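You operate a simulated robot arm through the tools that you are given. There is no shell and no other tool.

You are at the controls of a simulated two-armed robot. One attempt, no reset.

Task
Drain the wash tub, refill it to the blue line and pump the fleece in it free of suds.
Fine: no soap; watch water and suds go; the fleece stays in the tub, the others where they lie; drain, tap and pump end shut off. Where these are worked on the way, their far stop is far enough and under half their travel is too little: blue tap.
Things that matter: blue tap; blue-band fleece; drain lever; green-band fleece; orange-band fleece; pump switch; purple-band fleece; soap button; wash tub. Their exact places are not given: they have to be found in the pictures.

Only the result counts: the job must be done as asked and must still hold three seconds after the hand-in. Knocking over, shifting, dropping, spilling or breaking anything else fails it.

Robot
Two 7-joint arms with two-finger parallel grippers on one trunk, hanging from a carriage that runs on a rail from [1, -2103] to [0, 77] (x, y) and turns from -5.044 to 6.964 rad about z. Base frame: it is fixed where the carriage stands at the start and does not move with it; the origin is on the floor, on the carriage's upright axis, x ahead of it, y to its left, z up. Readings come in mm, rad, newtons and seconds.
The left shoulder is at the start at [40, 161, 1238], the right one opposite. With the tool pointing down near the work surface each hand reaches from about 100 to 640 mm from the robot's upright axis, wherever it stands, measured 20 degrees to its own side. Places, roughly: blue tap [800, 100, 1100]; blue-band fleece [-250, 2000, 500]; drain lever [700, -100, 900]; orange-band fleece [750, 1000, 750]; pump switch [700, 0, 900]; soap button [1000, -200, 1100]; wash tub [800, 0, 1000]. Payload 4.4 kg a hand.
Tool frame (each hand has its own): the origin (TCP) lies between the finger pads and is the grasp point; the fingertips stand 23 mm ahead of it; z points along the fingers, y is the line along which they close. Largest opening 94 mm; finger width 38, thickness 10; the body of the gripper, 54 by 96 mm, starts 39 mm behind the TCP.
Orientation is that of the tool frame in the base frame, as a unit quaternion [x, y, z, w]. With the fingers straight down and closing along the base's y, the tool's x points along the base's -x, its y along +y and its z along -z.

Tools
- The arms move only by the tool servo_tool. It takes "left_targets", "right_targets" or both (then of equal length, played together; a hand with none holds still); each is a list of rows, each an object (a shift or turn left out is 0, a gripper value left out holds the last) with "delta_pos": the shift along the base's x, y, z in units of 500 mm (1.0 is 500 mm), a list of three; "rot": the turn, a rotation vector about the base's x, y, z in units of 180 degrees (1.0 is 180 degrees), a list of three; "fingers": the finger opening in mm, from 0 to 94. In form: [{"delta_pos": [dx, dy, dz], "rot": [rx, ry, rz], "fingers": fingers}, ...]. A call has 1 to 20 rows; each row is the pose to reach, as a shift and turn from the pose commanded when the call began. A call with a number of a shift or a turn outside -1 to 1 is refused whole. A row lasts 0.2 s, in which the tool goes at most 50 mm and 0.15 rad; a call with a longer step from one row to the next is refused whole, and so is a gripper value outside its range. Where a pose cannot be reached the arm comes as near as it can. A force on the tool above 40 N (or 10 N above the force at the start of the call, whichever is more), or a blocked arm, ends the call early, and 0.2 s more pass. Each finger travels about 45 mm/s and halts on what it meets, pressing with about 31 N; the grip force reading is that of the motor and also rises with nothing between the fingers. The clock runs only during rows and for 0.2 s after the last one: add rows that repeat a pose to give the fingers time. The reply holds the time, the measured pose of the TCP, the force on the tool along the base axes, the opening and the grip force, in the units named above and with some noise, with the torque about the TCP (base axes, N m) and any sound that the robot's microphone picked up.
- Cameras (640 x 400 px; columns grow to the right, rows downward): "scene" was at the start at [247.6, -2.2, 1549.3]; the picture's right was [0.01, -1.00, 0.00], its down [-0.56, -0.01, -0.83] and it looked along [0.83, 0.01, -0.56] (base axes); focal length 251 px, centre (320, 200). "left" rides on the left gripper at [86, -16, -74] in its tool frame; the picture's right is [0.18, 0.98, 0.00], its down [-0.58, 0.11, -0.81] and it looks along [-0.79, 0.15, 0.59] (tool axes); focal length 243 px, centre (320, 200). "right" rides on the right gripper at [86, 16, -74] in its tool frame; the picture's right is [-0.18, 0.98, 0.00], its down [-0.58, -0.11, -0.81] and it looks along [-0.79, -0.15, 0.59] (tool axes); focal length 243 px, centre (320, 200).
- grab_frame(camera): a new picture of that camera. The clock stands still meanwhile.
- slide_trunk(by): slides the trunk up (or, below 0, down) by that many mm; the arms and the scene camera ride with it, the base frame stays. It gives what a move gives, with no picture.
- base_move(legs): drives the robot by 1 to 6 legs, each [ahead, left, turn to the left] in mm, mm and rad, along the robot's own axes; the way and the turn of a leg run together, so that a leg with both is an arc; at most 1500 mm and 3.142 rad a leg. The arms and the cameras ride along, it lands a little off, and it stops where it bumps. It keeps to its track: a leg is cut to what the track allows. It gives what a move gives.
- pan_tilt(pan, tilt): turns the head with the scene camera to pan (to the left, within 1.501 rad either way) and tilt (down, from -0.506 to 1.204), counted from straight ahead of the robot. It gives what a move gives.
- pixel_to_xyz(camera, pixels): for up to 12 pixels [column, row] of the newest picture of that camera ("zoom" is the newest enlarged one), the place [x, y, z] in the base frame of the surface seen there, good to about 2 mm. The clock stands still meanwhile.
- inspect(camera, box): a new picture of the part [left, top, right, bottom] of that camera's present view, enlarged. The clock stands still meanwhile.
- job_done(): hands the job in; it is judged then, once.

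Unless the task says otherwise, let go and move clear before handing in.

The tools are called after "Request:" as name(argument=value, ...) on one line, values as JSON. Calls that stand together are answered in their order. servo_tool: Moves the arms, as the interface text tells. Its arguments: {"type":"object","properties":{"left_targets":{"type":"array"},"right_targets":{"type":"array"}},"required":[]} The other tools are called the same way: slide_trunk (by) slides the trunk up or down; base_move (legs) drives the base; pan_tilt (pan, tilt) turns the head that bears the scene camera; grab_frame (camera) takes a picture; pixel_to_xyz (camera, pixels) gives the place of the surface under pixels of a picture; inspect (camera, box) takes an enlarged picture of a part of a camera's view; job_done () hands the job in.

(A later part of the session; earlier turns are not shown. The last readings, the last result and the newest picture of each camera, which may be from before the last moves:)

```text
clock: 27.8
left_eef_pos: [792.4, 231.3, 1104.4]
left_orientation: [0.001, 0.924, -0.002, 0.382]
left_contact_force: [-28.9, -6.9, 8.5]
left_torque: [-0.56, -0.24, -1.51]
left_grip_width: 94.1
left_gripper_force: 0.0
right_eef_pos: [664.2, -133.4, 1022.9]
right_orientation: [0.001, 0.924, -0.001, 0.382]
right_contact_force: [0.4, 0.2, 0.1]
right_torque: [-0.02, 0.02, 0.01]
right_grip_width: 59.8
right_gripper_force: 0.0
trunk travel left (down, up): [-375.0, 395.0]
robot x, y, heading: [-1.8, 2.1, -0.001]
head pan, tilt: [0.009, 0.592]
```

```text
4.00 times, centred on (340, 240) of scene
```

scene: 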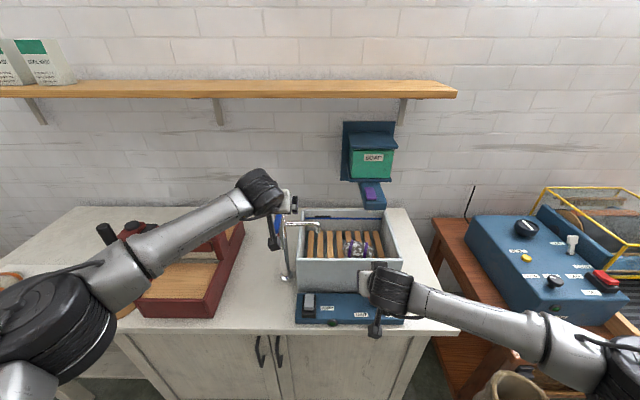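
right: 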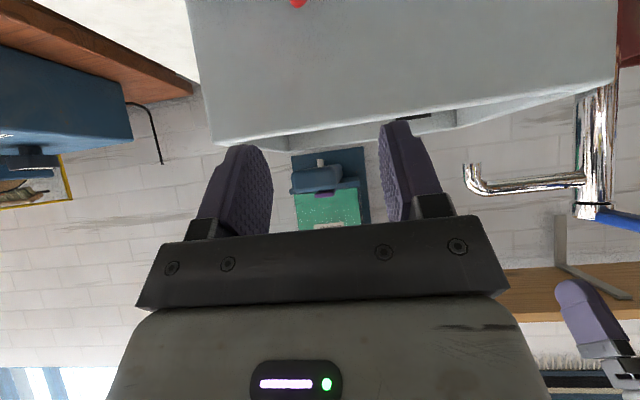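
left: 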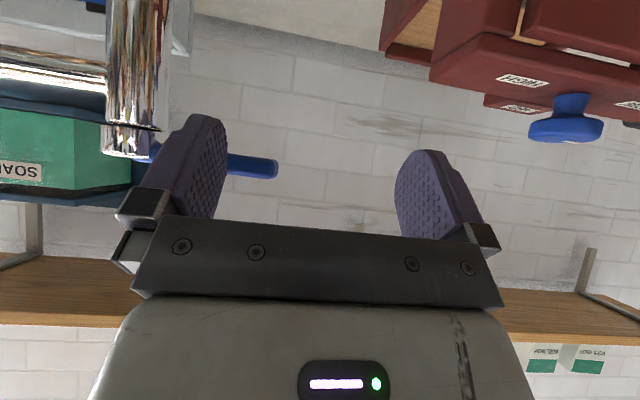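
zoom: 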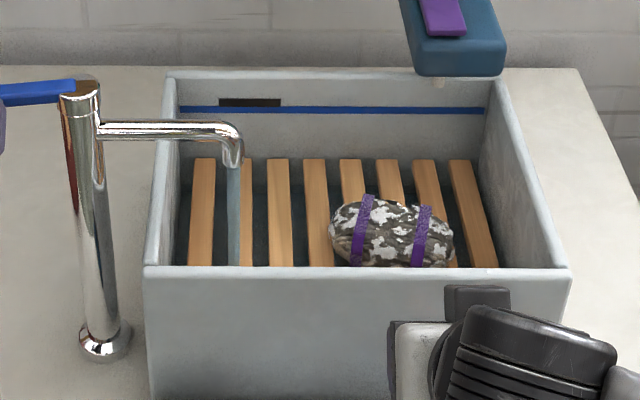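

Force along x rose to about -29 N, so the handle has reached its far stop at roughly 80° and the tap is fully open. I'll back off, lift the left hand clear, close its fingers to make a hook for closing the tap later, and see how fast the tub fills.

Request:
servo_tool(left_targets=[{"delta_pos": [-0.04, 0, 0]}, {"delta_pos": [-0.04, 0, 0.08]}, {"delta_pos": [-0.03, -0.03, 0.16], "fingers": 12}, {"delta_pos": [-0.03, -0.06, 0.16], "fingers": 12}, {"delta_pos": [-0.03, -0.09, 0.16], "fingers": 12}, {"delta_pos": [-0.03, -0.09, 0.16], "fingers": 12}, {"delta_pos": [-0.03, -0.09, 0.16], "fingers": 12}])

Request:
inspect(camera="scene", box=[260, 190, 420, 290])

Request:
pixel_to_xyz(camera="zoom", pixels=[[10, 95], [40, 88], [70, 82], [20, 90], [260, 230], [296, 230], [310, 260], [190, 190]])

Request:
grab_frame(camera="left")

```text
clock: 29.4
left_eef_pos: [780.7, 189.8, 1186.8]
left_orientation: [-0.001, 0.924, 0.001, 0.382]
left_contact_force: [-0.6, 0.8, 0.7]
left_torque: [0.0, 0.02, 0.0]
left_grip_width: 12.0
left_gripper_force: 0.0
right_eef_pos: [667.8, -132.3, 1023.6]
right_orientation: [0.0, 0.924, 0.0, 0.383]
right_contact_force: [0.9, 0.0, 0.7]
right_torque: [0.02, 0.03, 0.01]
right_grip_width: 59.9
right_gripper_force: 0.1
trunk travel left (down, up): [-375.0, 395.0]
robot x, y, heading: [-2.6, -3.3, -0.001]
head pan, tilt: [0.009, 0.592]
```

```text
4.00 times, centred on (340, 240) of scene
```

zoom: 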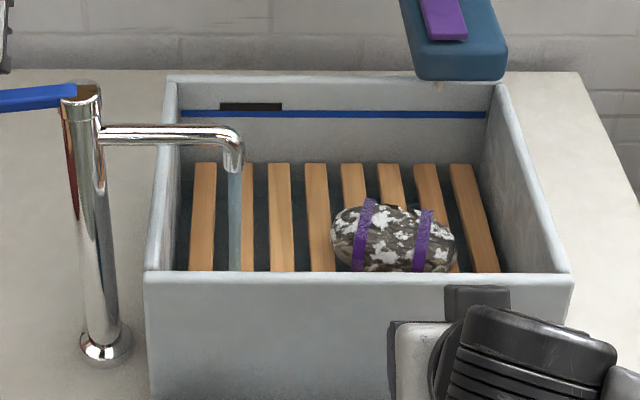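

```text
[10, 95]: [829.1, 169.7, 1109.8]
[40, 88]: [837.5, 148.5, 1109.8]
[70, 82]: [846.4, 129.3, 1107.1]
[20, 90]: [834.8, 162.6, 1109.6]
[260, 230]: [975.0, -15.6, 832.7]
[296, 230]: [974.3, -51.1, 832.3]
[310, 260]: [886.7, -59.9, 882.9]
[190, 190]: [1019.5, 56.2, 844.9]
```

```text
taken
```

left: 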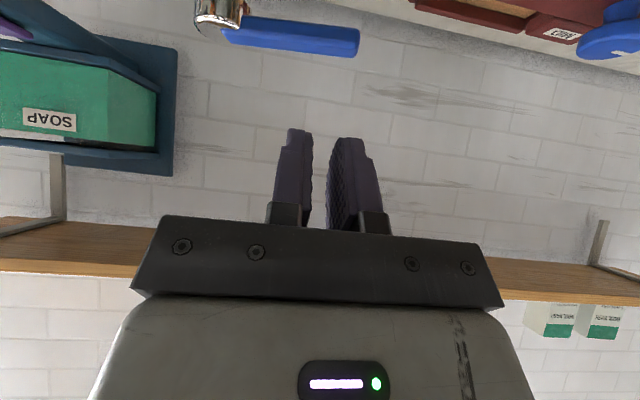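

The hand is clear with fingers nearly closed, and the handle at (290,35) in the left view is fully over. The tub's level isn't obvious yet, so I'll look at it closely as time passes.

Request:
inspect(camera="scene", box=[300, 205, 396, 265])

Request:
servo_tool(left_targets=[{"delta_pos": [0.03, 0, 0]}, {"delta_pos": [0.07, 0, 0]}, {"delta_pos": [0.11, 0, 0]}, {"delta_pos": [0.15, 0, 0]}, {"delta_pos": [0.15, 0, 0]}, {"delta_pos": [0.15, 0, 0]}])

Request:
inspect(camera="scene", box=[300, 205, 396, 265])

Request:
grab_frame(camera="left")

```text
6.67 times, centred on (348, 235) of scene
```

zoom: 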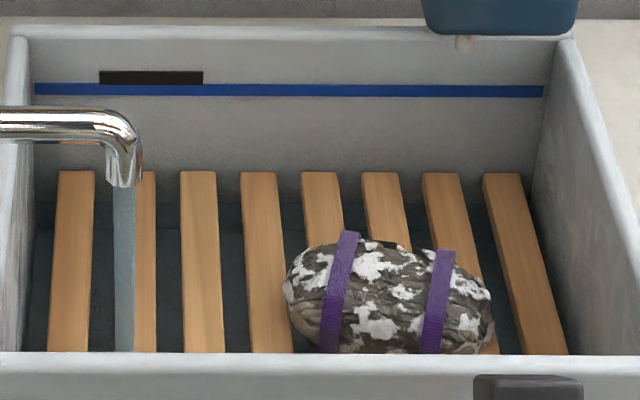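

```text
clock: 30.8
left_eef_pos: [852.1, 189.3, 1182.6]
left_orientation: [0.001, 0.924, -0.002, 0.382]
left_contact_force: [-0.4, 0.4, -0.5]
left_torque: [-0.01, 0.01, -0.03]
left_grip_width: 11.9
left_gripper_force: 0.0
left hand out of reach, approached as far as the arm can: row 4, 5, 6
right_eef_pos: [666.3, -135.7, 1023.3]
right_orientation: [0.001, 0.924, 0.0, 0.382]
right_contact_force: [-0.1, -1.1, 0.5]
right_torque: [0.01, 0.0, -0.01]
right_grip_width: 60.2
right_gripper_force: 0.1
trunk travel left (down, up): [-375.0, 395.0]
robot x, y, heading: [4.1, 0.3, -0.004]
head pan, tilt: [0.009, 0.592]
```

```text
6.67 times, centred on (348, 235) of scene
```

zoom: 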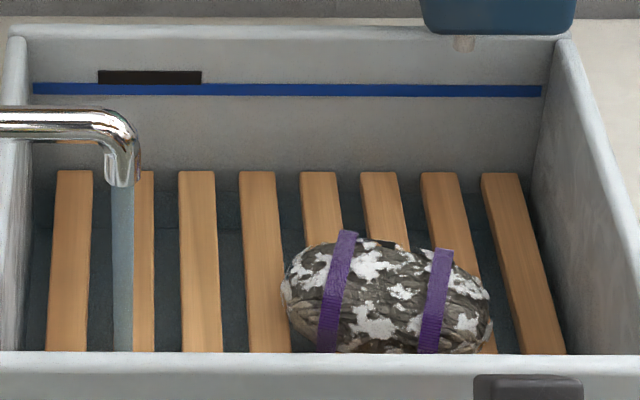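

```text
taken
```

left: 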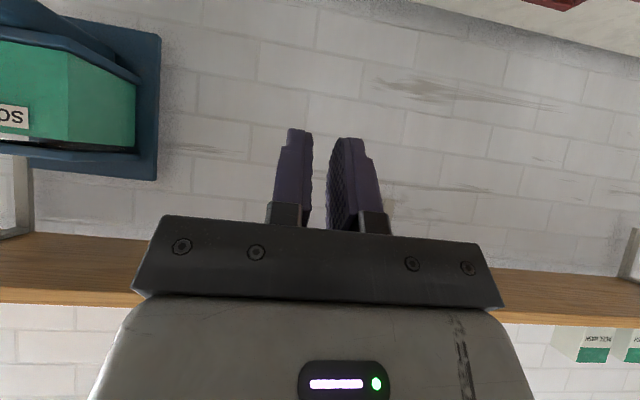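

The clear water is slowly rising under the slats. The left arm reaches about x=852 here, which is enough. I'll locate the handle precisely in the scene view before hooking behind it.

Request:
inspect(camera="scene", box=[225, 190, 305, 240])

```text
8.00 times, centred on (265, 215) of scene
```

zoom: 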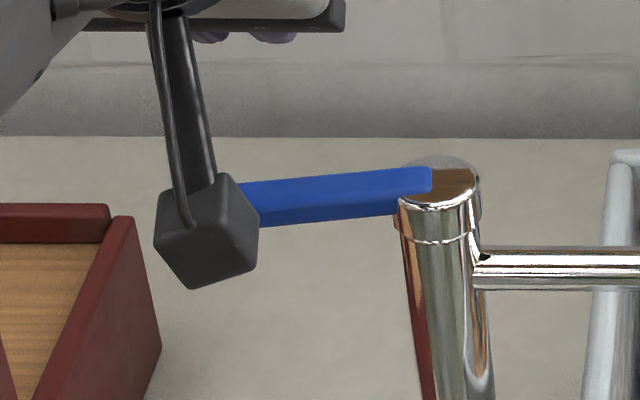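

Request:
pixel_to_xyz(camera="zoom", pixels=[[270, 192], [330, 187], [400, 182], [270, 215], [330, 210], [255, 200], [425, 175], [452, 185], [440, 165], [430, 230]])

```text
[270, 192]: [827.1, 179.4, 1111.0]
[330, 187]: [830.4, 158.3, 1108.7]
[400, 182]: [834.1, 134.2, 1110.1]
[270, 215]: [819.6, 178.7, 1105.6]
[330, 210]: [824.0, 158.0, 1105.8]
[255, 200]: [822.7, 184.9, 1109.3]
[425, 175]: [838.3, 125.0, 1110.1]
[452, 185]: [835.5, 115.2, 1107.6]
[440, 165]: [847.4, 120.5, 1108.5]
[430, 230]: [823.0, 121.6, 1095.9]
```

The handle points almost straight left (about 81°), with its far face at x≈835 and top at z≈1110. The back-wall waterline suggests a fill rate of about 5 mm/s, so there is time. I'll lower the closed fingers behind the handle in two steps.

Request:
servo_tool(left_targets=[{"delta_pos": [-0.004, -0.006, -0.03]}, {"delta_pos": [-0.006, -0.006, -0.06]}, {"delta_pos": [-0.006, -0.006, -0.06]}])

Request:
inspect(camera="scene", box=[225, 180, 305, 230])

Request:
inspect(camera="scene", box=[300, 205, 396, 265])

```text
clock: 31.6
left_eef_pos: [848.7, 187.0, 1153.6]
left_orientation: [0.0, 0.924, 0.001, 0.382]
left_contact_force: [0.2, 0.1, -0.6]
left_torque: [0.0, 0.0, 0.03]
left_grip_width: 12.2
left_gripper_force: 0.1
right_eef_pos: [668.0, -132.2, 1023.9]
right_orientation: [0.0, 0.924, 0.0, 0.383]
right_contact_force: [1.4, 0.1, 0.5]
right_torque: [0.01, 0.0, 0.0]
right_grip_width: 59.9
right_gripper_force: 0.1
trunk travel left (down, up): [-375.0, 395.0]
robot x, y, heading: [3.9, 2.2, 0.002]
head pan, tilt: [0.009, 0.592]
```

```text
8.00 times, centred on (265, 205) of scene
```

zoom: 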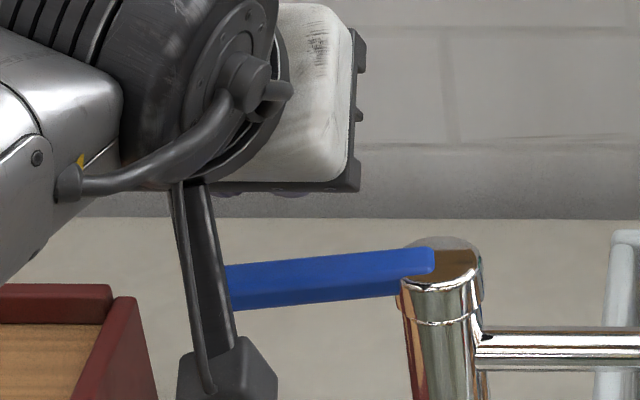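

```text
6.67 times, centred on (348, 235) of scene
```

zoom: 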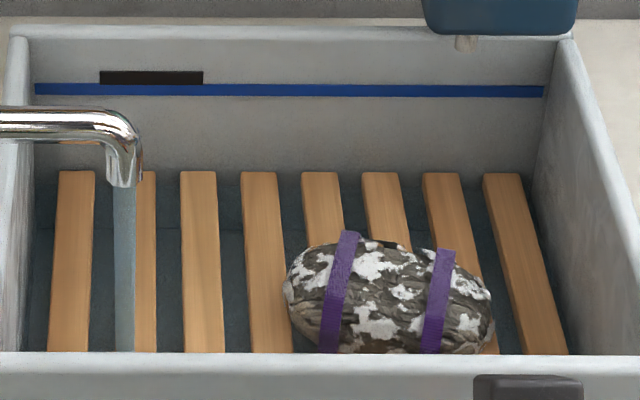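

The hand is at [849,187,1154] with no contact. I'll lower the last 24 mm behind the handle.

Request:
servo_tool(left_targets=[{"delta_pos": [0.004, 0, -0.025]}, {"delta_pos": [0.006, 0, -0.048]}, {"delta_pos": [0.006, 0, -0.048]}])

Request:
inspect(camera="scene", box=[225, 180, 305, 230])

Request:
inspect(camera="scene", box=[300, 205, 396, 265])

```text
clock: 32.4
left_eef_pos: [852.4, 187.8, 1129.4]
left_orientation: [0.0, 0.924, 0.0, 0.382]
left_contact_force: [-0.5, -0.1, 0.1]
left_torque: [-0.02, -0.02, 0.02]
left_grip_width: 11.9
left_gripper_force: 0.0
right_eef_pos: [667.6, -133.2, 1024.2]
right_orientation: [-0.001, 0.924, -0.001, 0.382]
right_contact_force: [0.3, -0.8, -0.3]
right_torque: [-0.02, -0.03, 0.0]
right_grip_width: 60.1
right_gripper_force: 0.1
trunk travel left (down, up): [-375.0, 395.0]
robot x, y, heading: [-0.8, -0.0, 0.002]
head pan, tilt: [0.009, 0.592]
```

```text
8.00 times, centred on (265, 205) of scene
```

zoom: 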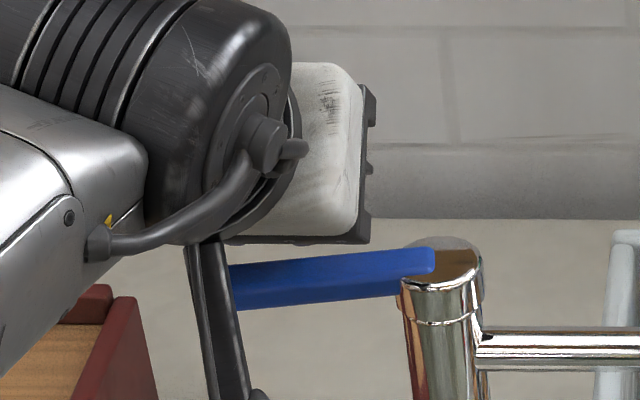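

```text
6.67 times, centred on (348, 235) of scene
```

zoom: 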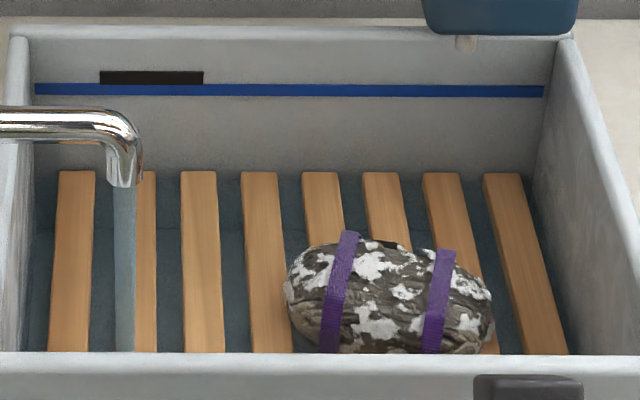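

The hook is in place behind the handle with no contact, and the waterline is just under the slat tops at about row 176 on the back wall. I'll wait 2 s and measure the rise.

Request:
servo_tool(left_targets=[{"delta_pos": [0, 0, 0]}, {"delta_pos": [0, 0, 0]}, {"delta_pos": [0, 0, 0]}, {"delta_pos": [0, 0, 0]}, {"delta_pos": [0, 0, 0]}, {"delta_pos": [0, 0, 0]}, {"delta_pos": [0, 0, 0]}, {"delta_pos": [0, 0, 0]}, {"delta_pos": [0, 0, 0]}])

Request:
inspect(camera="scene", box=[300, 205, 396, 265])

Request:
pixel_to_xyz(camera="zoom", pixels=[[290, 84], [290, 91], [290, 97], [290, 130], [290, 150], [290, 170], [215, 220], [150, 77]])

```text
clock: 34.4
left_eef_pos: [852.2, 187.5, 1129.1]
left_orientation: [0.0, 0.924, 0.0, 0.383]
left_contact_force: [0.4, 0.0, -0.6]
left_torque: [-0.02, -0.01, 0.0]
left_grip_width: 12.1
left_gripper_force: 0.2
right_eef_pos: [667.5, -133.1, 1023.1]
right_orientation: [0.0, 0.924, 0.0, 0.382]
right_contact_force: [-0.4, 0.4, -0.5]
right_torque: [0.05, -0.02, -0.01]
right_grip_width: 60.2
right_gripper_force: 0.0
trunk travel left (down, up): [-375.0, 395.0]
robot x, y, heading: [-0.4, 3.7, 0.003]
head pan, tilt: [0.009, 0.592]
```

```text
6.67 times, centred on (348, 235) of scene
```

zoom: 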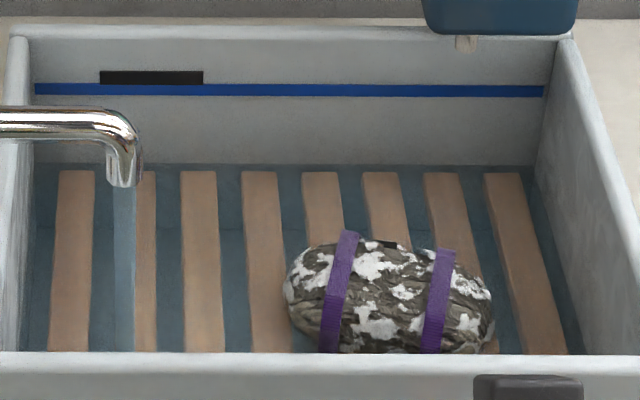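

```text
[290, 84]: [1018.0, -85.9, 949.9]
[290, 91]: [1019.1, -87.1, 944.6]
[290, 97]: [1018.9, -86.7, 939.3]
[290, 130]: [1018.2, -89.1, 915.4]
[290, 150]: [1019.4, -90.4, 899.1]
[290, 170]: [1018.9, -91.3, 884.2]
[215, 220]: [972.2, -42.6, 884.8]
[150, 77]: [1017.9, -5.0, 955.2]
```

The water surface now reads about z=885–888, just over the slats, and the blue line spans rows 83–97 (z≈939–950, centre ≈945). I'll wait another 4 s and measure the rate.

Request:
servo_tool(left_targets=[{"delta_pos": [0, 0, 0]}, {"delta_pos": [0, 0, 0]}, {"delta_pos": [0, 0, 0]}, {"delta_pos": [0, 0, 0]}, {"delta_pos": [0, 0, 0]}, {"delta_pos": [0, 0, 0]}, {"delta_pos": [0, 0, 0]}, {"delta_pos": [0, 0, 0]}, {"delta_pos": [0, 0, 0]}, {"delta_pos": [0, 0, 0]}, {"delta_pos": [0, 0, 0]}, {"delta_pos": [0, 0, 0]}, {"delta_pos": [0, 0, 0]}, {"delta_pos": [0, 0, 0]}, {"delta_pos": [0, 0, 0]}])

Request:
inspect(camera="scene", box=[300, 205, 396, 265])

Request:
pixel_to_xyz(camera="zoom", pixels=[[215, 220], [215, 300], [290, 200], [530, 250], [450, 180], [290, 140]])

```text
clock: 37.6
left_eef_pos: [852.2, 188.5, 1129.2]
left_orientation: [0.0, 0.924, 0.0, 0.383]
left_contact_force: [0.8, -0.2, 0.7]
left_torque: [-0.01, -0.01, -0.01]
left_grip_width: 11.7
left_gripper_force: 0.0
right_eef_pos: [667.4, -132.7, 1024.5]
right_orientation: [0.0, 0.924, 0.0, 0.383]
right_contact_force: [-0.4, 0.0, -0.5]
right_torque: [-0.01, -0.03, 0.01]
right_grip_width: 59.9
right_gripper_force: 0.3
trunk travel left (down, up): [-375.0, 395.0]
robot x, y, heading: [0.4, 3.0, 0.0]
head pan, tilt: [0.009, 0.592]
```

```text
6.67 times, centred on (348, 235) of scene
```

zoom: 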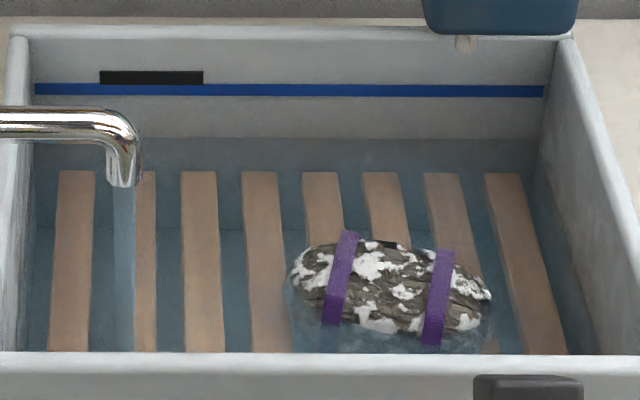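

```text
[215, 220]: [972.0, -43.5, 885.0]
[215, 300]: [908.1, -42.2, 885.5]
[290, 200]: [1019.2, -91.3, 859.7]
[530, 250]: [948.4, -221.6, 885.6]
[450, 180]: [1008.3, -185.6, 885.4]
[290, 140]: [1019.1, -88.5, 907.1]
```

The waterline has climbed from row 165 (z≈888) to row 138 (z≈908) in 3.2 s, about 6.4 mm/s. The line centre at ≈945 is about 5.7 s away, so I'll wait 3.6 s and look again.

Request:
servo_tool(left_targets=[{"delta_pos": [0, 0, 0]}, {"delta_pos": [0, 0, 0]}, {"delta_pos": [0, 0, 0]}, {"delta_pos": [0, 0, 0]}, {"delta_pos": [0, 0, 0]}, {"delta_pos": [0, 0, 0]}, {"delta_pos": [0, 0, 0]}, {"delta_pos": [0, 0, 0]}, {"delta_pos": [0, 0, 0]}, {"delta_pos": [0, 0, 0]}, {"delta_pos": [0, 0, 0]}, {"delta_pos": [0, 0, 0]}, {"delta_pos": [0, 0, 0]}, {"delta_pos": [0, 0, 0]}, {"delta_pos": [0, 0, 0]}, {"delta_pos": [0, 0, 0]}, {"delta_pos": [0, 0, 0]}])

Request:
inspect(camera="scene", box=[300, 205, 396, 265])

Request:
inspect(camera="scene", box=[310, 205, 358, 235])

```text
clock: 41.2
left_eef_pos: [851.1, 187.4, 1128.3]
left_orientation: [0.0, 0.924, 0.0, 0.382]
left_contact_force: [-0.7, -0.5, -0.6]
left_torque: [0.0, 0.02, 0.04]
left_grip_width: 12.2
left_gripper_force: 0.1
right_eef_pos: [666.1, -133.8, 1024.2]
right_orientation: [0.0, 0.924, 0.0, 0.383]
right_contact_force: [-0.4, 0.4, 0.2]
right_torque: [0.01, 0.03, 0.01]
right_grip_width: 60.0
right_gripper_force: 0.0
trunk travel left (down, up): [-375.0, 395.0]
robot x, y, heading: [3.1, 1.2, 0.002]
head pan, tilt: [0.009, 0.592]
```

```text
6.67 times, centred on (348, 235) of scene
```

zoom: 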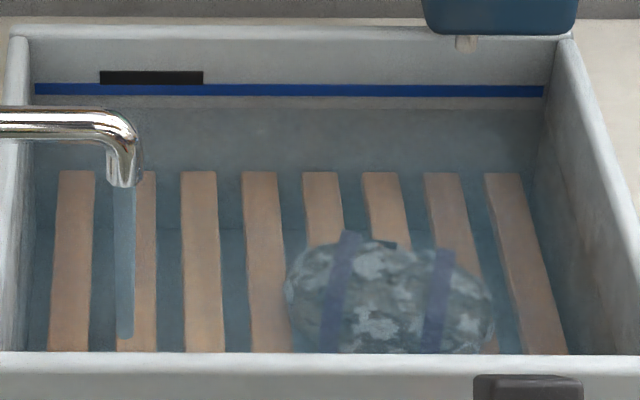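

```text
13.33 times, centred on (334, 220) of scene
```

zoom: 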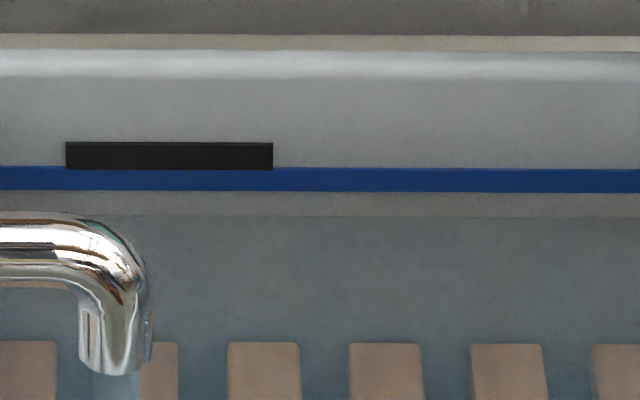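

In the 13× view the waterline is at row ≈216 and the blue line spans rows 168–191, so the level is just below the line. I'll measure the heights exactly.

Request:
pixel_to_xyz(camera="zoom", pixels=[[400, 168], [400, 180], [400, 191], [400, 213], [400, 217], [500, 168], [500, 191], [500, 215]])

```text
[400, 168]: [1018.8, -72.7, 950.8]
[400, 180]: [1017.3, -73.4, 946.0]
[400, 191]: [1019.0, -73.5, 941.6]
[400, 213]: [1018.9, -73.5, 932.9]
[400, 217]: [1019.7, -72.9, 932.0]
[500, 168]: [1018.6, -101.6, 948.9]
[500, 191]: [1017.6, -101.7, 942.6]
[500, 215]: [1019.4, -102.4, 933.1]
```

The level is z≈932.5, the line centre ≈946, and the rate about 6.7 mm/s, leaving about 2 s. I'll start pulling the handle back partway (to about 60°), which tests the hook while the tap still runs.

Request:
servo_tool(left_targets=[{"delta_pos": [-0.034, 0.005, -0.002]}, {"delta_pos": [-0.056, 0.003, -0.006]}])

Request:
inspect(camera="scene", box=[310, 205, 358, 235])

Request:
inspect(camera="scene", box=[225, 180, 321, 240])

Request:
grab_frame(camera="left")

```text
clock: 41.8
left_eef_pos: [823.8, 188.1, 1127.3]
left_orientation: [-0.001, 0.923, 0.001, 0.384]
left_contact_force: [1.1, 0.5, 6.2]
left_torque: [-0.09, 0.06, 0.01]
left_grip_width: 11.6
left_gripper_force: 0.0
right_eef_pos: [668.0, -133.0, 1023.4]
right_orientation: [0.0, 0.924, 0.001, 0.383]
right_contact_force: [0.2, -0.3, 0.9]
right_torque: [0.02, 0.02, 0.0]
right_grip_width: 60.0
right_gripper_force: 0.1
trunk travel left (down, up): [-375.0, 395.0]
robot x, y, heading: [1.0, 1.3, 0.007]
head pan, tilt: [0.009, 0.592]
```

```text
13.33 times, centred on (334, 220) of scene
```

zoom: 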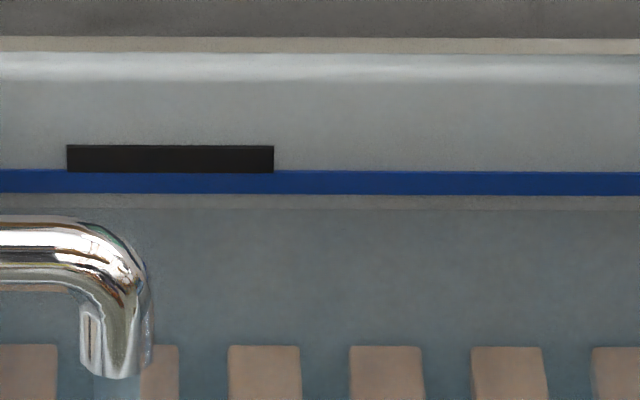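

```text
6.67 times, centred on (273, 210) of scene
```

zoom: 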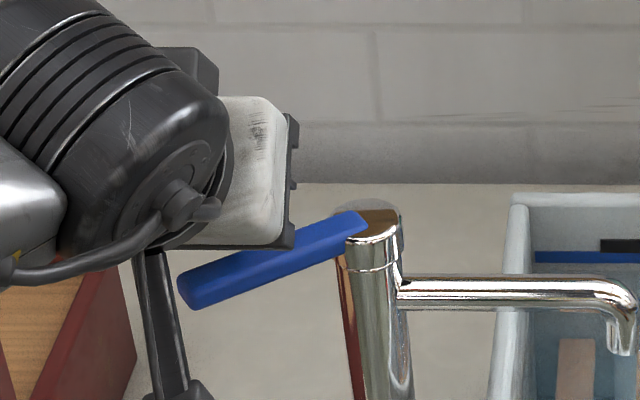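

```text
taken
```

left: 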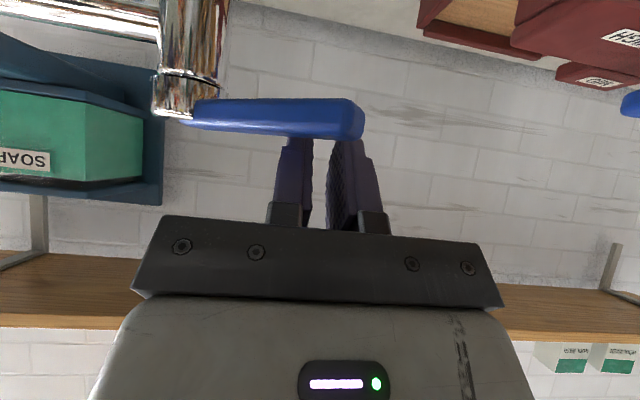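

The hook works: the handle is now at about 58° with only 6 N on the tool, and the waterline is at row 209 (z≈936.5). The tap still runs, so I'll hold 0.8 s and check again.

Request:
servo_tool(left_targets=[{"delta_pos": [0, 0, 0]}, {"delta_pos": [0, 0, 0]}, {"delta_pos": [0, 0, 0]}])

Request:
inspect(camera="scene", box=[310, 205, 358, 235])

Request:
pixel_to_xyz(camera="zoom", pixels=[[400, 168], [400, 190], [400, 195], [400, 200], [400, 205], [500, 168], [500, 191], [500, 200]])

```text
clock: 42.6
left_eef_pos: [824.2, 188.6, 1126.5]
left_orientation: [0.0, 0.924, 0.0, 0.383]
left_contact_force: [0.4, 1.2, 5.9]
left_torque: [-0.05, 0.07, 0.01]
left_grip_width: 11.6
left_gripper_force: 0.0
right_eef_pos: [669.4, -132.6, 1023.5]
right_orientation: [0.0, 0.924, 0.0, 0.383]
right_contact_force: [-0.4, 0.0, -0.7]
right_torque: [-0.01, 0.0, -0.05]
right_grip_width: 60.2
right_gripper_force: 0.1
trunk travel left (down, up): [-375.0, 395.0]
robot x, y, heading: [3.3, 1.3, -0.002]
head pan, tilt: [0.009, 0.592]
```

```text
13.33 times, centred on (334, 220) of scene
```

zoom: 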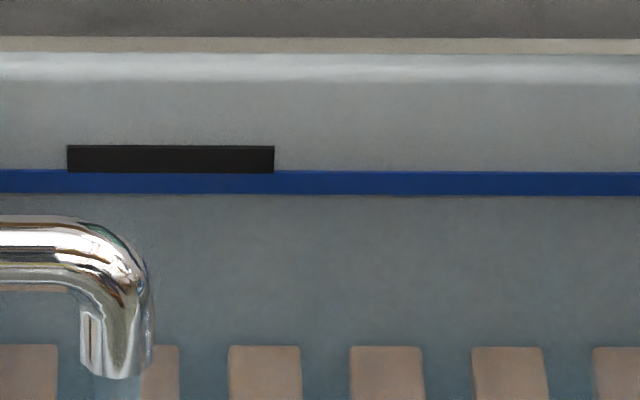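

```text
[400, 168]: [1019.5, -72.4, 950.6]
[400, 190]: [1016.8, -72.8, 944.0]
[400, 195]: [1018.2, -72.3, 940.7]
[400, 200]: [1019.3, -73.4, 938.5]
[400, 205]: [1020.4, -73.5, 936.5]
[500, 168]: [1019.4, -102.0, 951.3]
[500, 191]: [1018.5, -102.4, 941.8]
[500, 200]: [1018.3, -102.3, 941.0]
```

The waterline is now right at the line's lower edge (row ≈195, z≈941), rising about 5.8 mm/s. I'll hold one row and then sweep the handle fully shut along its arc, which should bring the level to about the line's centre.

Request:
servo_tool(left_targets=[{"delta_pos": [0, 0, 0]}, {"delta_pos": [-0.022, -0.011, 0]}, {"delta_pos": [-0.044, -0.032, 0]}, {"delta_pos": [-0.058, -0.057, 0]}, {"delta_pos": [-0.066, -0.085, 0]}, {"delta_pos": [-0.068, -0.101, 0]}, {"delta_pos": [-0.068, -0.109, 0]}])

Request:
inspect(camera="scene", box=[310, 205, 358, 235])

Request:
inspect(camera="scene", box=[225, 180, 321, 240])

Request:
grab_frame(camera="left")

```text
clock: 44.2
left_eef_pos: [790.7, 144.9, 1124.5]
left_orientation: [-0.003, 0.924, 0.005, 0.382]
left_contact_force: [9.6, 25.7, -6.0]
left_torque: [0.6, -0.16, 0.25]
left_grip_width: 1.0
left_gripper_force: 0.0
right_eef_pos: [668.8, -128.8, 1023.7]
right_orientation: [0.0, 0.923, 0.002, 0.384]
right_contact_force: [-0.5, -0.4, 0.1]
right_torque: [0.0, -0.01, 0.02]
right_grip_width: 59.9
right_gripper_force: 0.0
trunk travel left (down, up): [-375.0, 395.0]
robot x, y, heading: [2.1, -0.7, 0.006]
head pan, tilt: [0.009, 0.592]
```

```text
13.33 times, centred on (334, 220) of scene
```

zoom: 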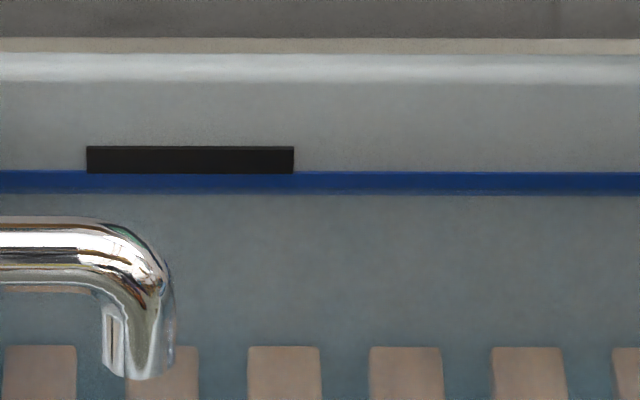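

```text
6.67 times, centred on (273, 210) of scene
```

zoom: 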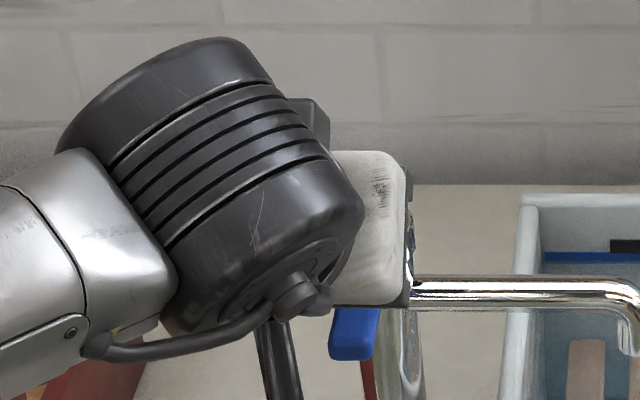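

```text
taken
```

left: 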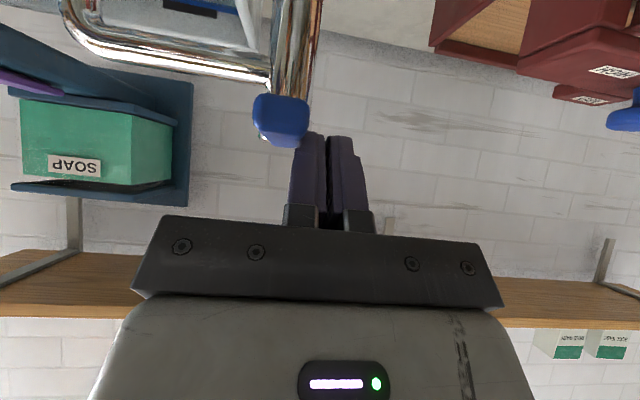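

The push ended with 26 N along y, so the handle (blue end at (280,120) in the left view) is back against its shut stop, pointing at me. I'll back the left hand off to the left, lift it, and check the stream, handle and level.

Request:
servo_tool(left_targets=[{"delta_pos": [0, 0.05, 0], "fingers": 12}, {"delta_pos": [0, 0.08, 0.06]}, {"delta_pos": [-0.06, 0.1, 0.12]}, {"delta_pos": [-0.14, 0.14, 0.14]}, {"delta_pos": [-0.2, 0.18, 0.14]}])

Request:
inspect(camera="scene", box=[310, 205, 358, 235])

Request:
inspect(camera="scene", box=[260, 190, 420, 290])

```text
clock: 45.4
left_eef_pos: [688.7, 225.3, 1194.9]
left_orientation: [-0.001, 0.924, 0.001, 0.382]
left_contact_force: [-1.1, -0.6, 1.0]
left_torque: [0.01, 0.0, -0.01]
left_grip_width: 11.8
left_gripper_force: 0.3
right_eef_pos: [667.5, -132.6, 1023.6]
right_orientation: [0.0, 0.924, 0.0, 0.383]
right_contact_force: [0.5, 0.3, 0.1]
right_torque: [0.0, -0.01, -0.02]
right_grip_width: 60.1
right_gripper_force: 0.2
trunk travel left (down, up): [-375.0, 395.0]
robot x, y, heading: [-2.4, 0.3, 0.001]
head pan, tilt: [0.009, 0.592]
```

```text
13.33 times, centred on (334, 220) of scene
```

zoom: 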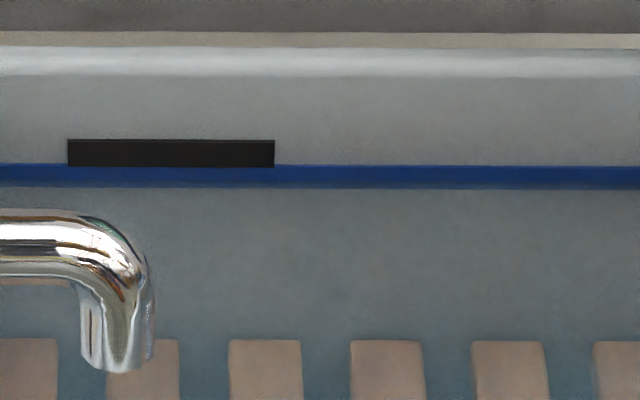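

```text
4.00 times, centred on (340, 240) of scene
```

zoom: 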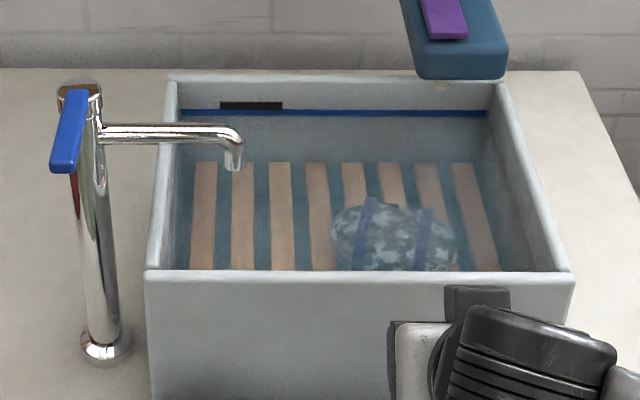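

The stream has stopped and the handle points at me as it did at the start. I'll zoom further onto the blue line to read the level within it.

Request:
inspect(camera="scene", box=[336, 211, 352, 221])

Request:
inspect(camera="scene", box=[376, 211, 392, 221])

```text
16.00 times, centred on (344, 216) of scene
```

zoom: 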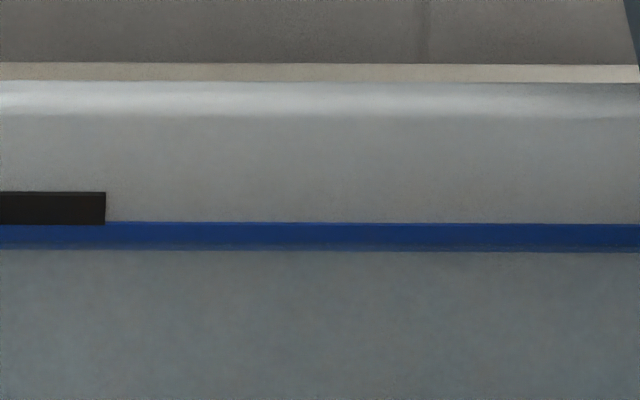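

```text
16.00 times, centred on (384, 216) of scene
```

zoom: 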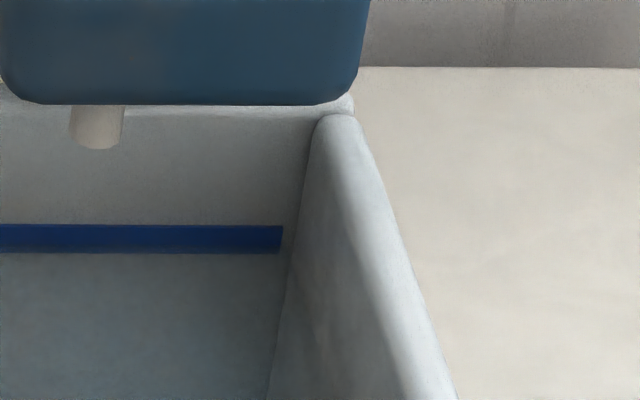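

Request:
pixel_to_xyz(camera="zoom", pixels=[[150, 222], [150, 226], [150, 235], [150, 246], [150, 252], [150, 256], [60, 222], [60, 226], [60, 246], [60, 252], [60, 256], [60, 280]])

Request:
inspect(camera="scene", box=[345, 205, 377, 225])

```text
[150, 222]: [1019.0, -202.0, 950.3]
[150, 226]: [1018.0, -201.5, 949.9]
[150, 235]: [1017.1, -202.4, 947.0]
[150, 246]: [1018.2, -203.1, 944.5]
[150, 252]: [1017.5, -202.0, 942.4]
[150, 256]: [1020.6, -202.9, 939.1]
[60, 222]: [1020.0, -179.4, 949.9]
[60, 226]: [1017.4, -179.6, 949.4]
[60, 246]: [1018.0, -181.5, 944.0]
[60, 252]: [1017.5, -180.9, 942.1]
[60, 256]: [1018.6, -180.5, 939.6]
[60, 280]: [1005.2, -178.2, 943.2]
```

```text
16.00 times, centred on (361, 215) of scene
```

zoom: 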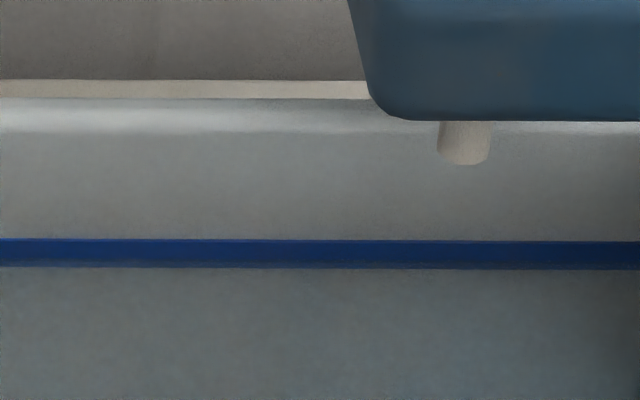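

One reading, [1005,-178,943.2], looks like the water surface itself. I'll sample more of the surface to get the level accurately.

Request:
inspect(camera="scene", box=[300, 205, 396, 265])

Request:
pixel_to_xyz(camera="zoom", pixels=[[200, 110], [300, 110], [400, 110], [500, 110], [200, 130], [300, 130], [400, 130], [500, 130], [280, 150], [350, 150], [450, 150], [220, 200]])

```text
6.67 times, centred on (348, 235) of scene
```

zoom: 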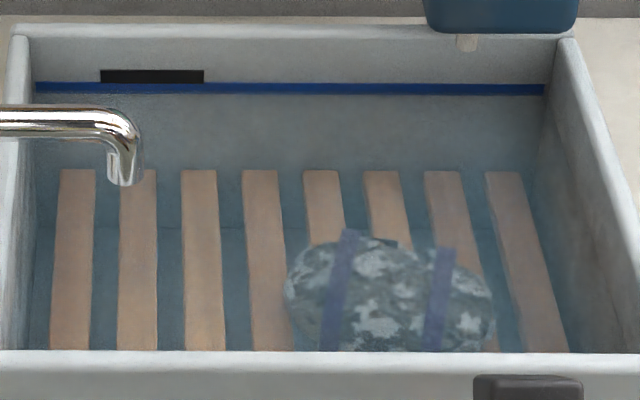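

```text
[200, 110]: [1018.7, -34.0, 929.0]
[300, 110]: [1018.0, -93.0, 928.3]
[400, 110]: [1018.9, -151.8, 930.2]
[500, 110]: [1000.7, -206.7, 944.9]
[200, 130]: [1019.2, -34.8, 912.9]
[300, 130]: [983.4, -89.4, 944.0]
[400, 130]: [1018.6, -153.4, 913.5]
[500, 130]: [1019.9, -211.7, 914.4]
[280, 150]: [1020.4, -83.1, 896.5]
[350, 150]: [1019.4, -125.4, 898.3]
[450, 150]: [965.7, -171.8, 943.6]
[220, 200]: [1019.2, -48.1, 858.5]
```

Surface samples read 943–945, within about 2 mm of the line's centre (942–950), so the refill is right. Next is the pump: I'll bring the right hand, fingers closed, in front of and above the pump switch for a close look.

Request:
servo_tool(right_targets=[{"delta_pos": [-0.015, 0.08, 0], "fingers": 0}, {"delta_pos": [-0.03, 0.16, -0.01]}, {"delta_pos": [-0.045, 0.24, -0.02]}, {"delta_pos": [-0.06, 0.334, -0.03]}, {"delta_pos": [-0.06, 0.334, -0.03]}, {"delta_pos": [-0.06, 0.334, -0.03]}])

Request:
grab_frame(camera="right")

Request:
inspect(camera="scene", box=[280, 250, 440, 350])

```text
clock: 46.8
left_eef_pos: [688.8, 225.3, 1194.7]
left_orientation: [-0.001, 0.924, 0.0, 0.382]
left_contact_force: [-0.3, 0.2, -0.1]
left_torque: [0.03, -0.02, -0.01]
left_grip_width: 12.1
left_gripper_force: 0.0
right_eef_pos: [638.3, 34.1, 1008.1]
right_orientation: [0.0, 0.924, 0.0, 0.383]
right_contact_force: [0.3, 0.0, 0.1]
right_torque: [-0.02, 0.0, -0.02]
right_grip_width: 0.0
right_gripper_force: 31.6
trunk travel left (down, up): [-375.0, 395.0]
robot x, y, heading: [0.9, 3.8, -0.004]
head pan, tilt: [0.009, 0.592]
```

```text
taken
```

right: 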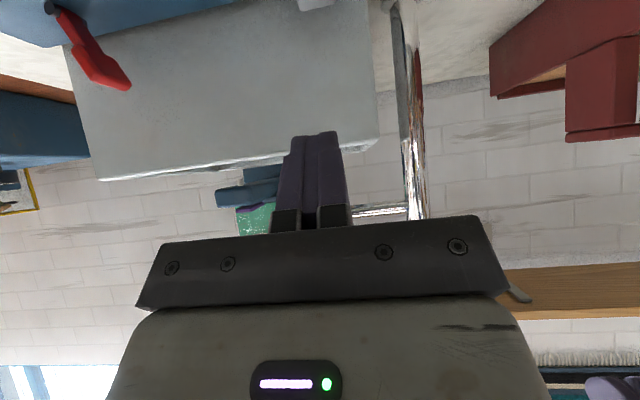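

```text
4.00 times, centred on (360, 300) of scene
```

zoom: 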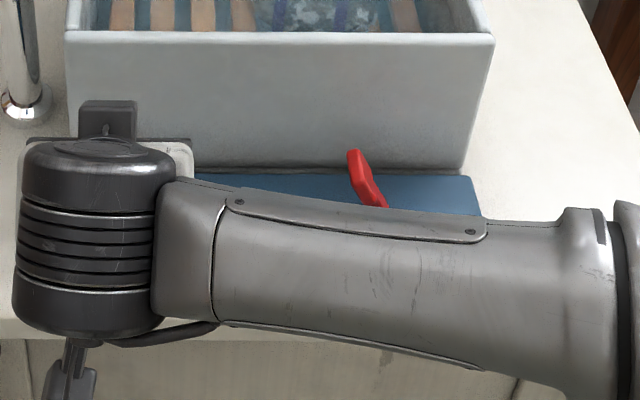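

The right forearm now crosses over the panel near the red lever at (365,180). I'll measure its height before lowering further.

Request:
pixel_to_xyz(camera="zoom", pixels=[[370, 230], [280, 220], [450, 240], [550, 250], [620, 260], [370, 300], [180, 220], [350, 160], [100, 280]])

```text
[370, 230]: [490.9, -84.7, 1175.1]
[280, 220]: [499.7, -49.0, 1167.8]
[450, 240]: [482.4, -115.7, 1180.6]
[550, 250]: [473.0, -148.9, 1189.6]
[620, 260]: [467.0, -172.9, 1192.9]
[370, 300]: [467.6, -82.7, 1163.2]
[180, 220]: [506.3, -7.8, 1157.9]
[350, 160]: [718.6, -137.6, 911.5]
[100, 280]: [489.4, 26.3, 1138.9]
```

The forearm is at z≈1165 or higher, so it's clear, but it hides the pump switch and lamp. I'll park the right hand back on the right and use the left hand for the pump, so the scene camera keeps a clear view.

Request:
servo_tool(right_targets=[{"delta_pos": [0, -0.09, 0.03]}, {"delta_pos": [0, -0.18, 0.06]}, {"delta_pos": [0, -0.27, 0.09]}, {"delta_pos": [-0.04, -0.36, 0.11]}, {"delta_pos": [-0.08, -0.45, 0.13]}, {"delta_pos": [-0.12, -0.54, 0.15]}, {"delta_pos": [-0.12, -0.54, 0.15]}])

Request:
inspect(camera="scene", box=[290, 280, 346, 330])

Request:
grab_frame(camera="scene")

```text
refused: row 4 steps farther than a row can; nothing moved
```

```text
8.00 times, centred on (318, 305) of scene
```

zoom: 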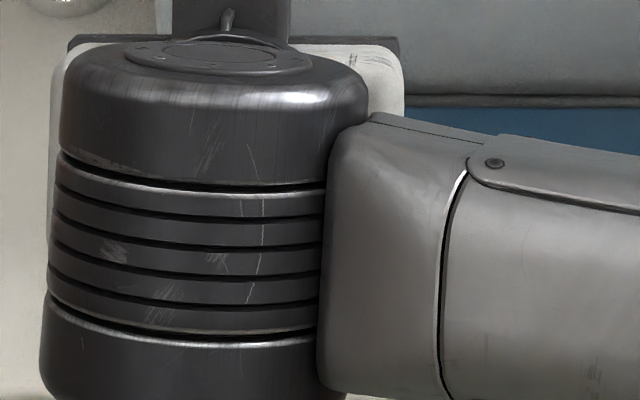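

```text
taken
```

scene: 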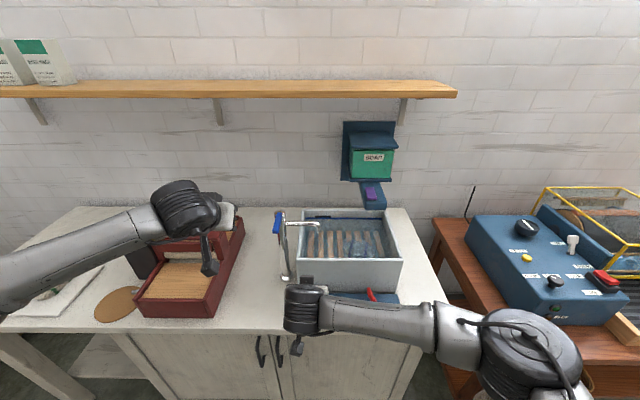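

The call was refused because a step was too long, and nothing moved. I'll resend it with shorter steps.

Request:
servo_tool(right_targets=[{"delta_pos": [0, -0.08, 0.03]}, {"delta_pos": [0, -0.16, 0.06]}, {"delta_pos": [-0.02, -0.24, 0.08]}, {"delta_pos": [-0.04, -0.32, 0.1]}, {"delta_pos": [-0.06, -0.4, 0.12]}, {"delta_pos": [-0.09, -0.47, 0.14]}, {"delta_pos": [-0.12, -0.54, 0.15]}, {"delta_pos": [-0.12, -0.54, 0.15]}])

Request:
inspect(camera="scene", box=[290, 280, 346, 330])

Request:
grab_frame(camera="scene")

```text
clock: 48.6
left_eef_pos: [689.7, 224.4, 1196.0]
left_orientation: [0.0, 0.924, 0.0, 0.383]
left_contact_force: [-0.2, 0.8, 0.6]
left_torque: [0.03, 0.0, 0.01]
left_grip_width: 11.9
left_gripper_force: 0.1
right_eef_pos: [577.4, -234.6, 1082.9]
right_orientation: [0.0, 0.924, 0.0, 0.383]
right_contact_force: [0.0, 0.0, 0.2]
right_torque: [0.01, 0.0, 0.02]
right_grip_width: 0.0
right_gripper_force: 30.8
trunk travel left (down, up): [-375.0, 395.0]
robot x, y, heading: [1.1, -1.5, 0.002]
head pan, tilt: [0.009, 0.592]
```

```text
8.00 times, centred on (318, 305) of scene
```

zoom: 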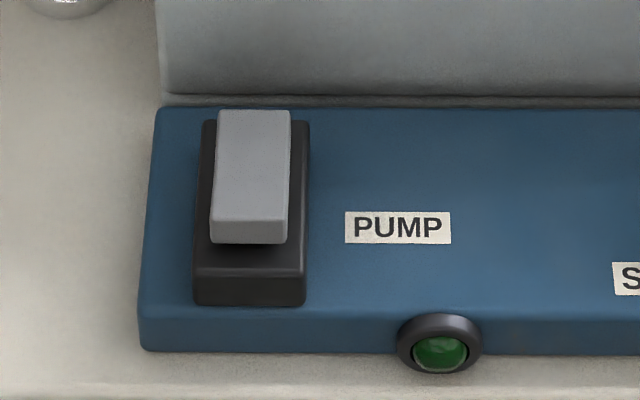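

```text
taken
```

scene: 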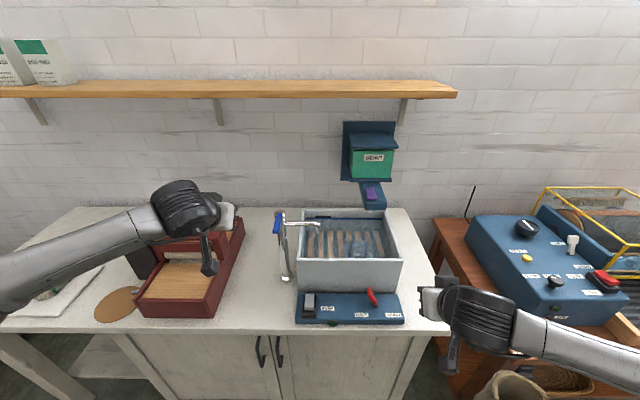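

The pump rocker is clear now: the grey paddle spans rows 110–243 on its black base, the near end seems raised, and the lamp at (440,352) is dark. I'll measure the paddle's slope.

Request:
pixel_to_xyz(camera="zoom", pixels=[[253, 115], [253, 135], [253, 155], [253, 175], [253, 195], [253, 215], [253, 230], [253, 258], [225, 200], [280, 200], [250, 290], [300, 255]])

```text
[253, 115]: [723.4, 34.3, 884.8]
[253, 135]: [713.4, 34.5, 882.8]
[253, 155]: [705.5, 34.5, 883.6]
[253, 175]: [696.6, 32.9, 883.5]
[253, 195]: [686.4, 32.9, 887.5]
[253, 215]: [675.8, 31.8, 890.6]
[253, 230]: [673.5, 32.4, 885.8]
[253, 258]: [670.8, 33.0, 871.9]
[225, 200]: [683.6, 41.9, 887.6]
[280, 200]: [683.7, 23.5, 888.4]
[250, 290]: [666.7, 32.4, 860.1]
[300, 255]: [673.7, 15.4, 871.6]
```

The paddle's near end is up (z≈890 at x≈676) and its far end down (≈883), so pressing the near end should switch it. I'll bring the left hand, fingers closed, to just above that near end.

Request:
servo_tool(left_targets=[{"delta_pos": [-0.016, -0.055, -0.06], "fingers": 0}, {"delta_pos": [-0.032, -0.11, -0.12]}, {"delta_pos": [-0.048, -0.165, -0.18]}, {"delta_pos": [-0.064, -0.22, -0.24]}, {"delta_pos": [-0.08, -0.275, -0.3]}, {"delta_pos": [-0.09, -0.33, -0.36]}, {"delta_pos": [-0.09, -0.384, -0.4]}, {"delta_pos": [-0.06, -0.384, -0.45]}, {"delta_pos": [-0.026, -0.384, -0.5]}, {"delta_pos": [-0.026, -0.384, -0.5]}])

Request:
grab_frame(camera="left")

Request:
inspect(camera="scene", box=[260, 240, 420, 340])

```text
clock: 50.8
left_eef_pos: [676.5, 31.5, 944.8]
left_orientation: [-0.001, 0.923, 0.001, 0.384]
left_contact_force: [0.3, 0.4, -0.9]
left_torque: [0.0, -0.04, -0.02]
left_grip_width: 0.1
left_gripper_force: 31.0
right_eef_pos: [578.0, -235.8, 1084.3]
right_orientation: [0.001, 0.924, 0.0, 0.383]
right_contact_force: [0.1, 1.0, 0.3]
right_torque: [0.02, 0.02, 0.0]
right_grip_width: 0.0
right_gripper_force: 31.1
trunk travel left (down, up): [-375.0, 395.0]
robot x, y, heading: [1.1, -1.5, 0.003]
head pan, tilt: [0.009, 0.592]
```

```text
taken
```

left: 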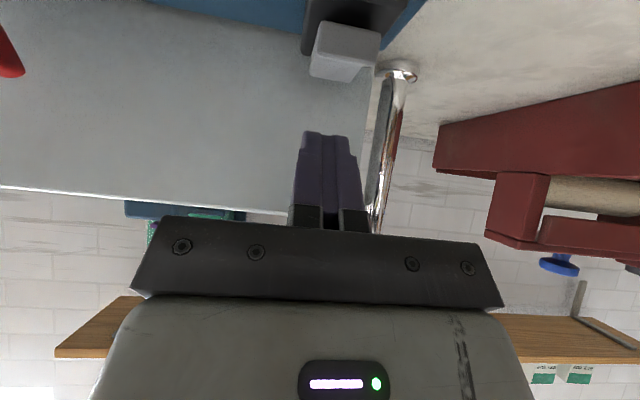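

```text
4.00 times, centred on (340, 290) of scene
```

zoom: 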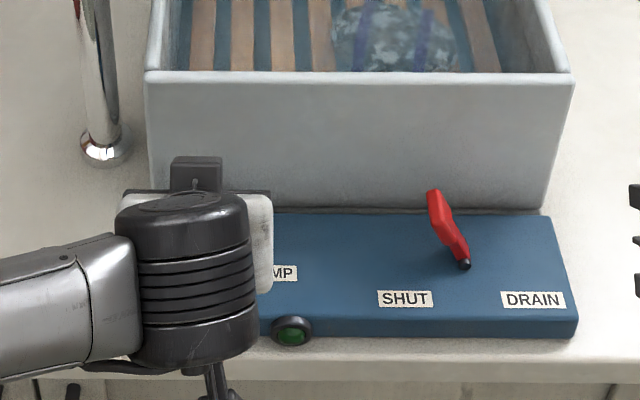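

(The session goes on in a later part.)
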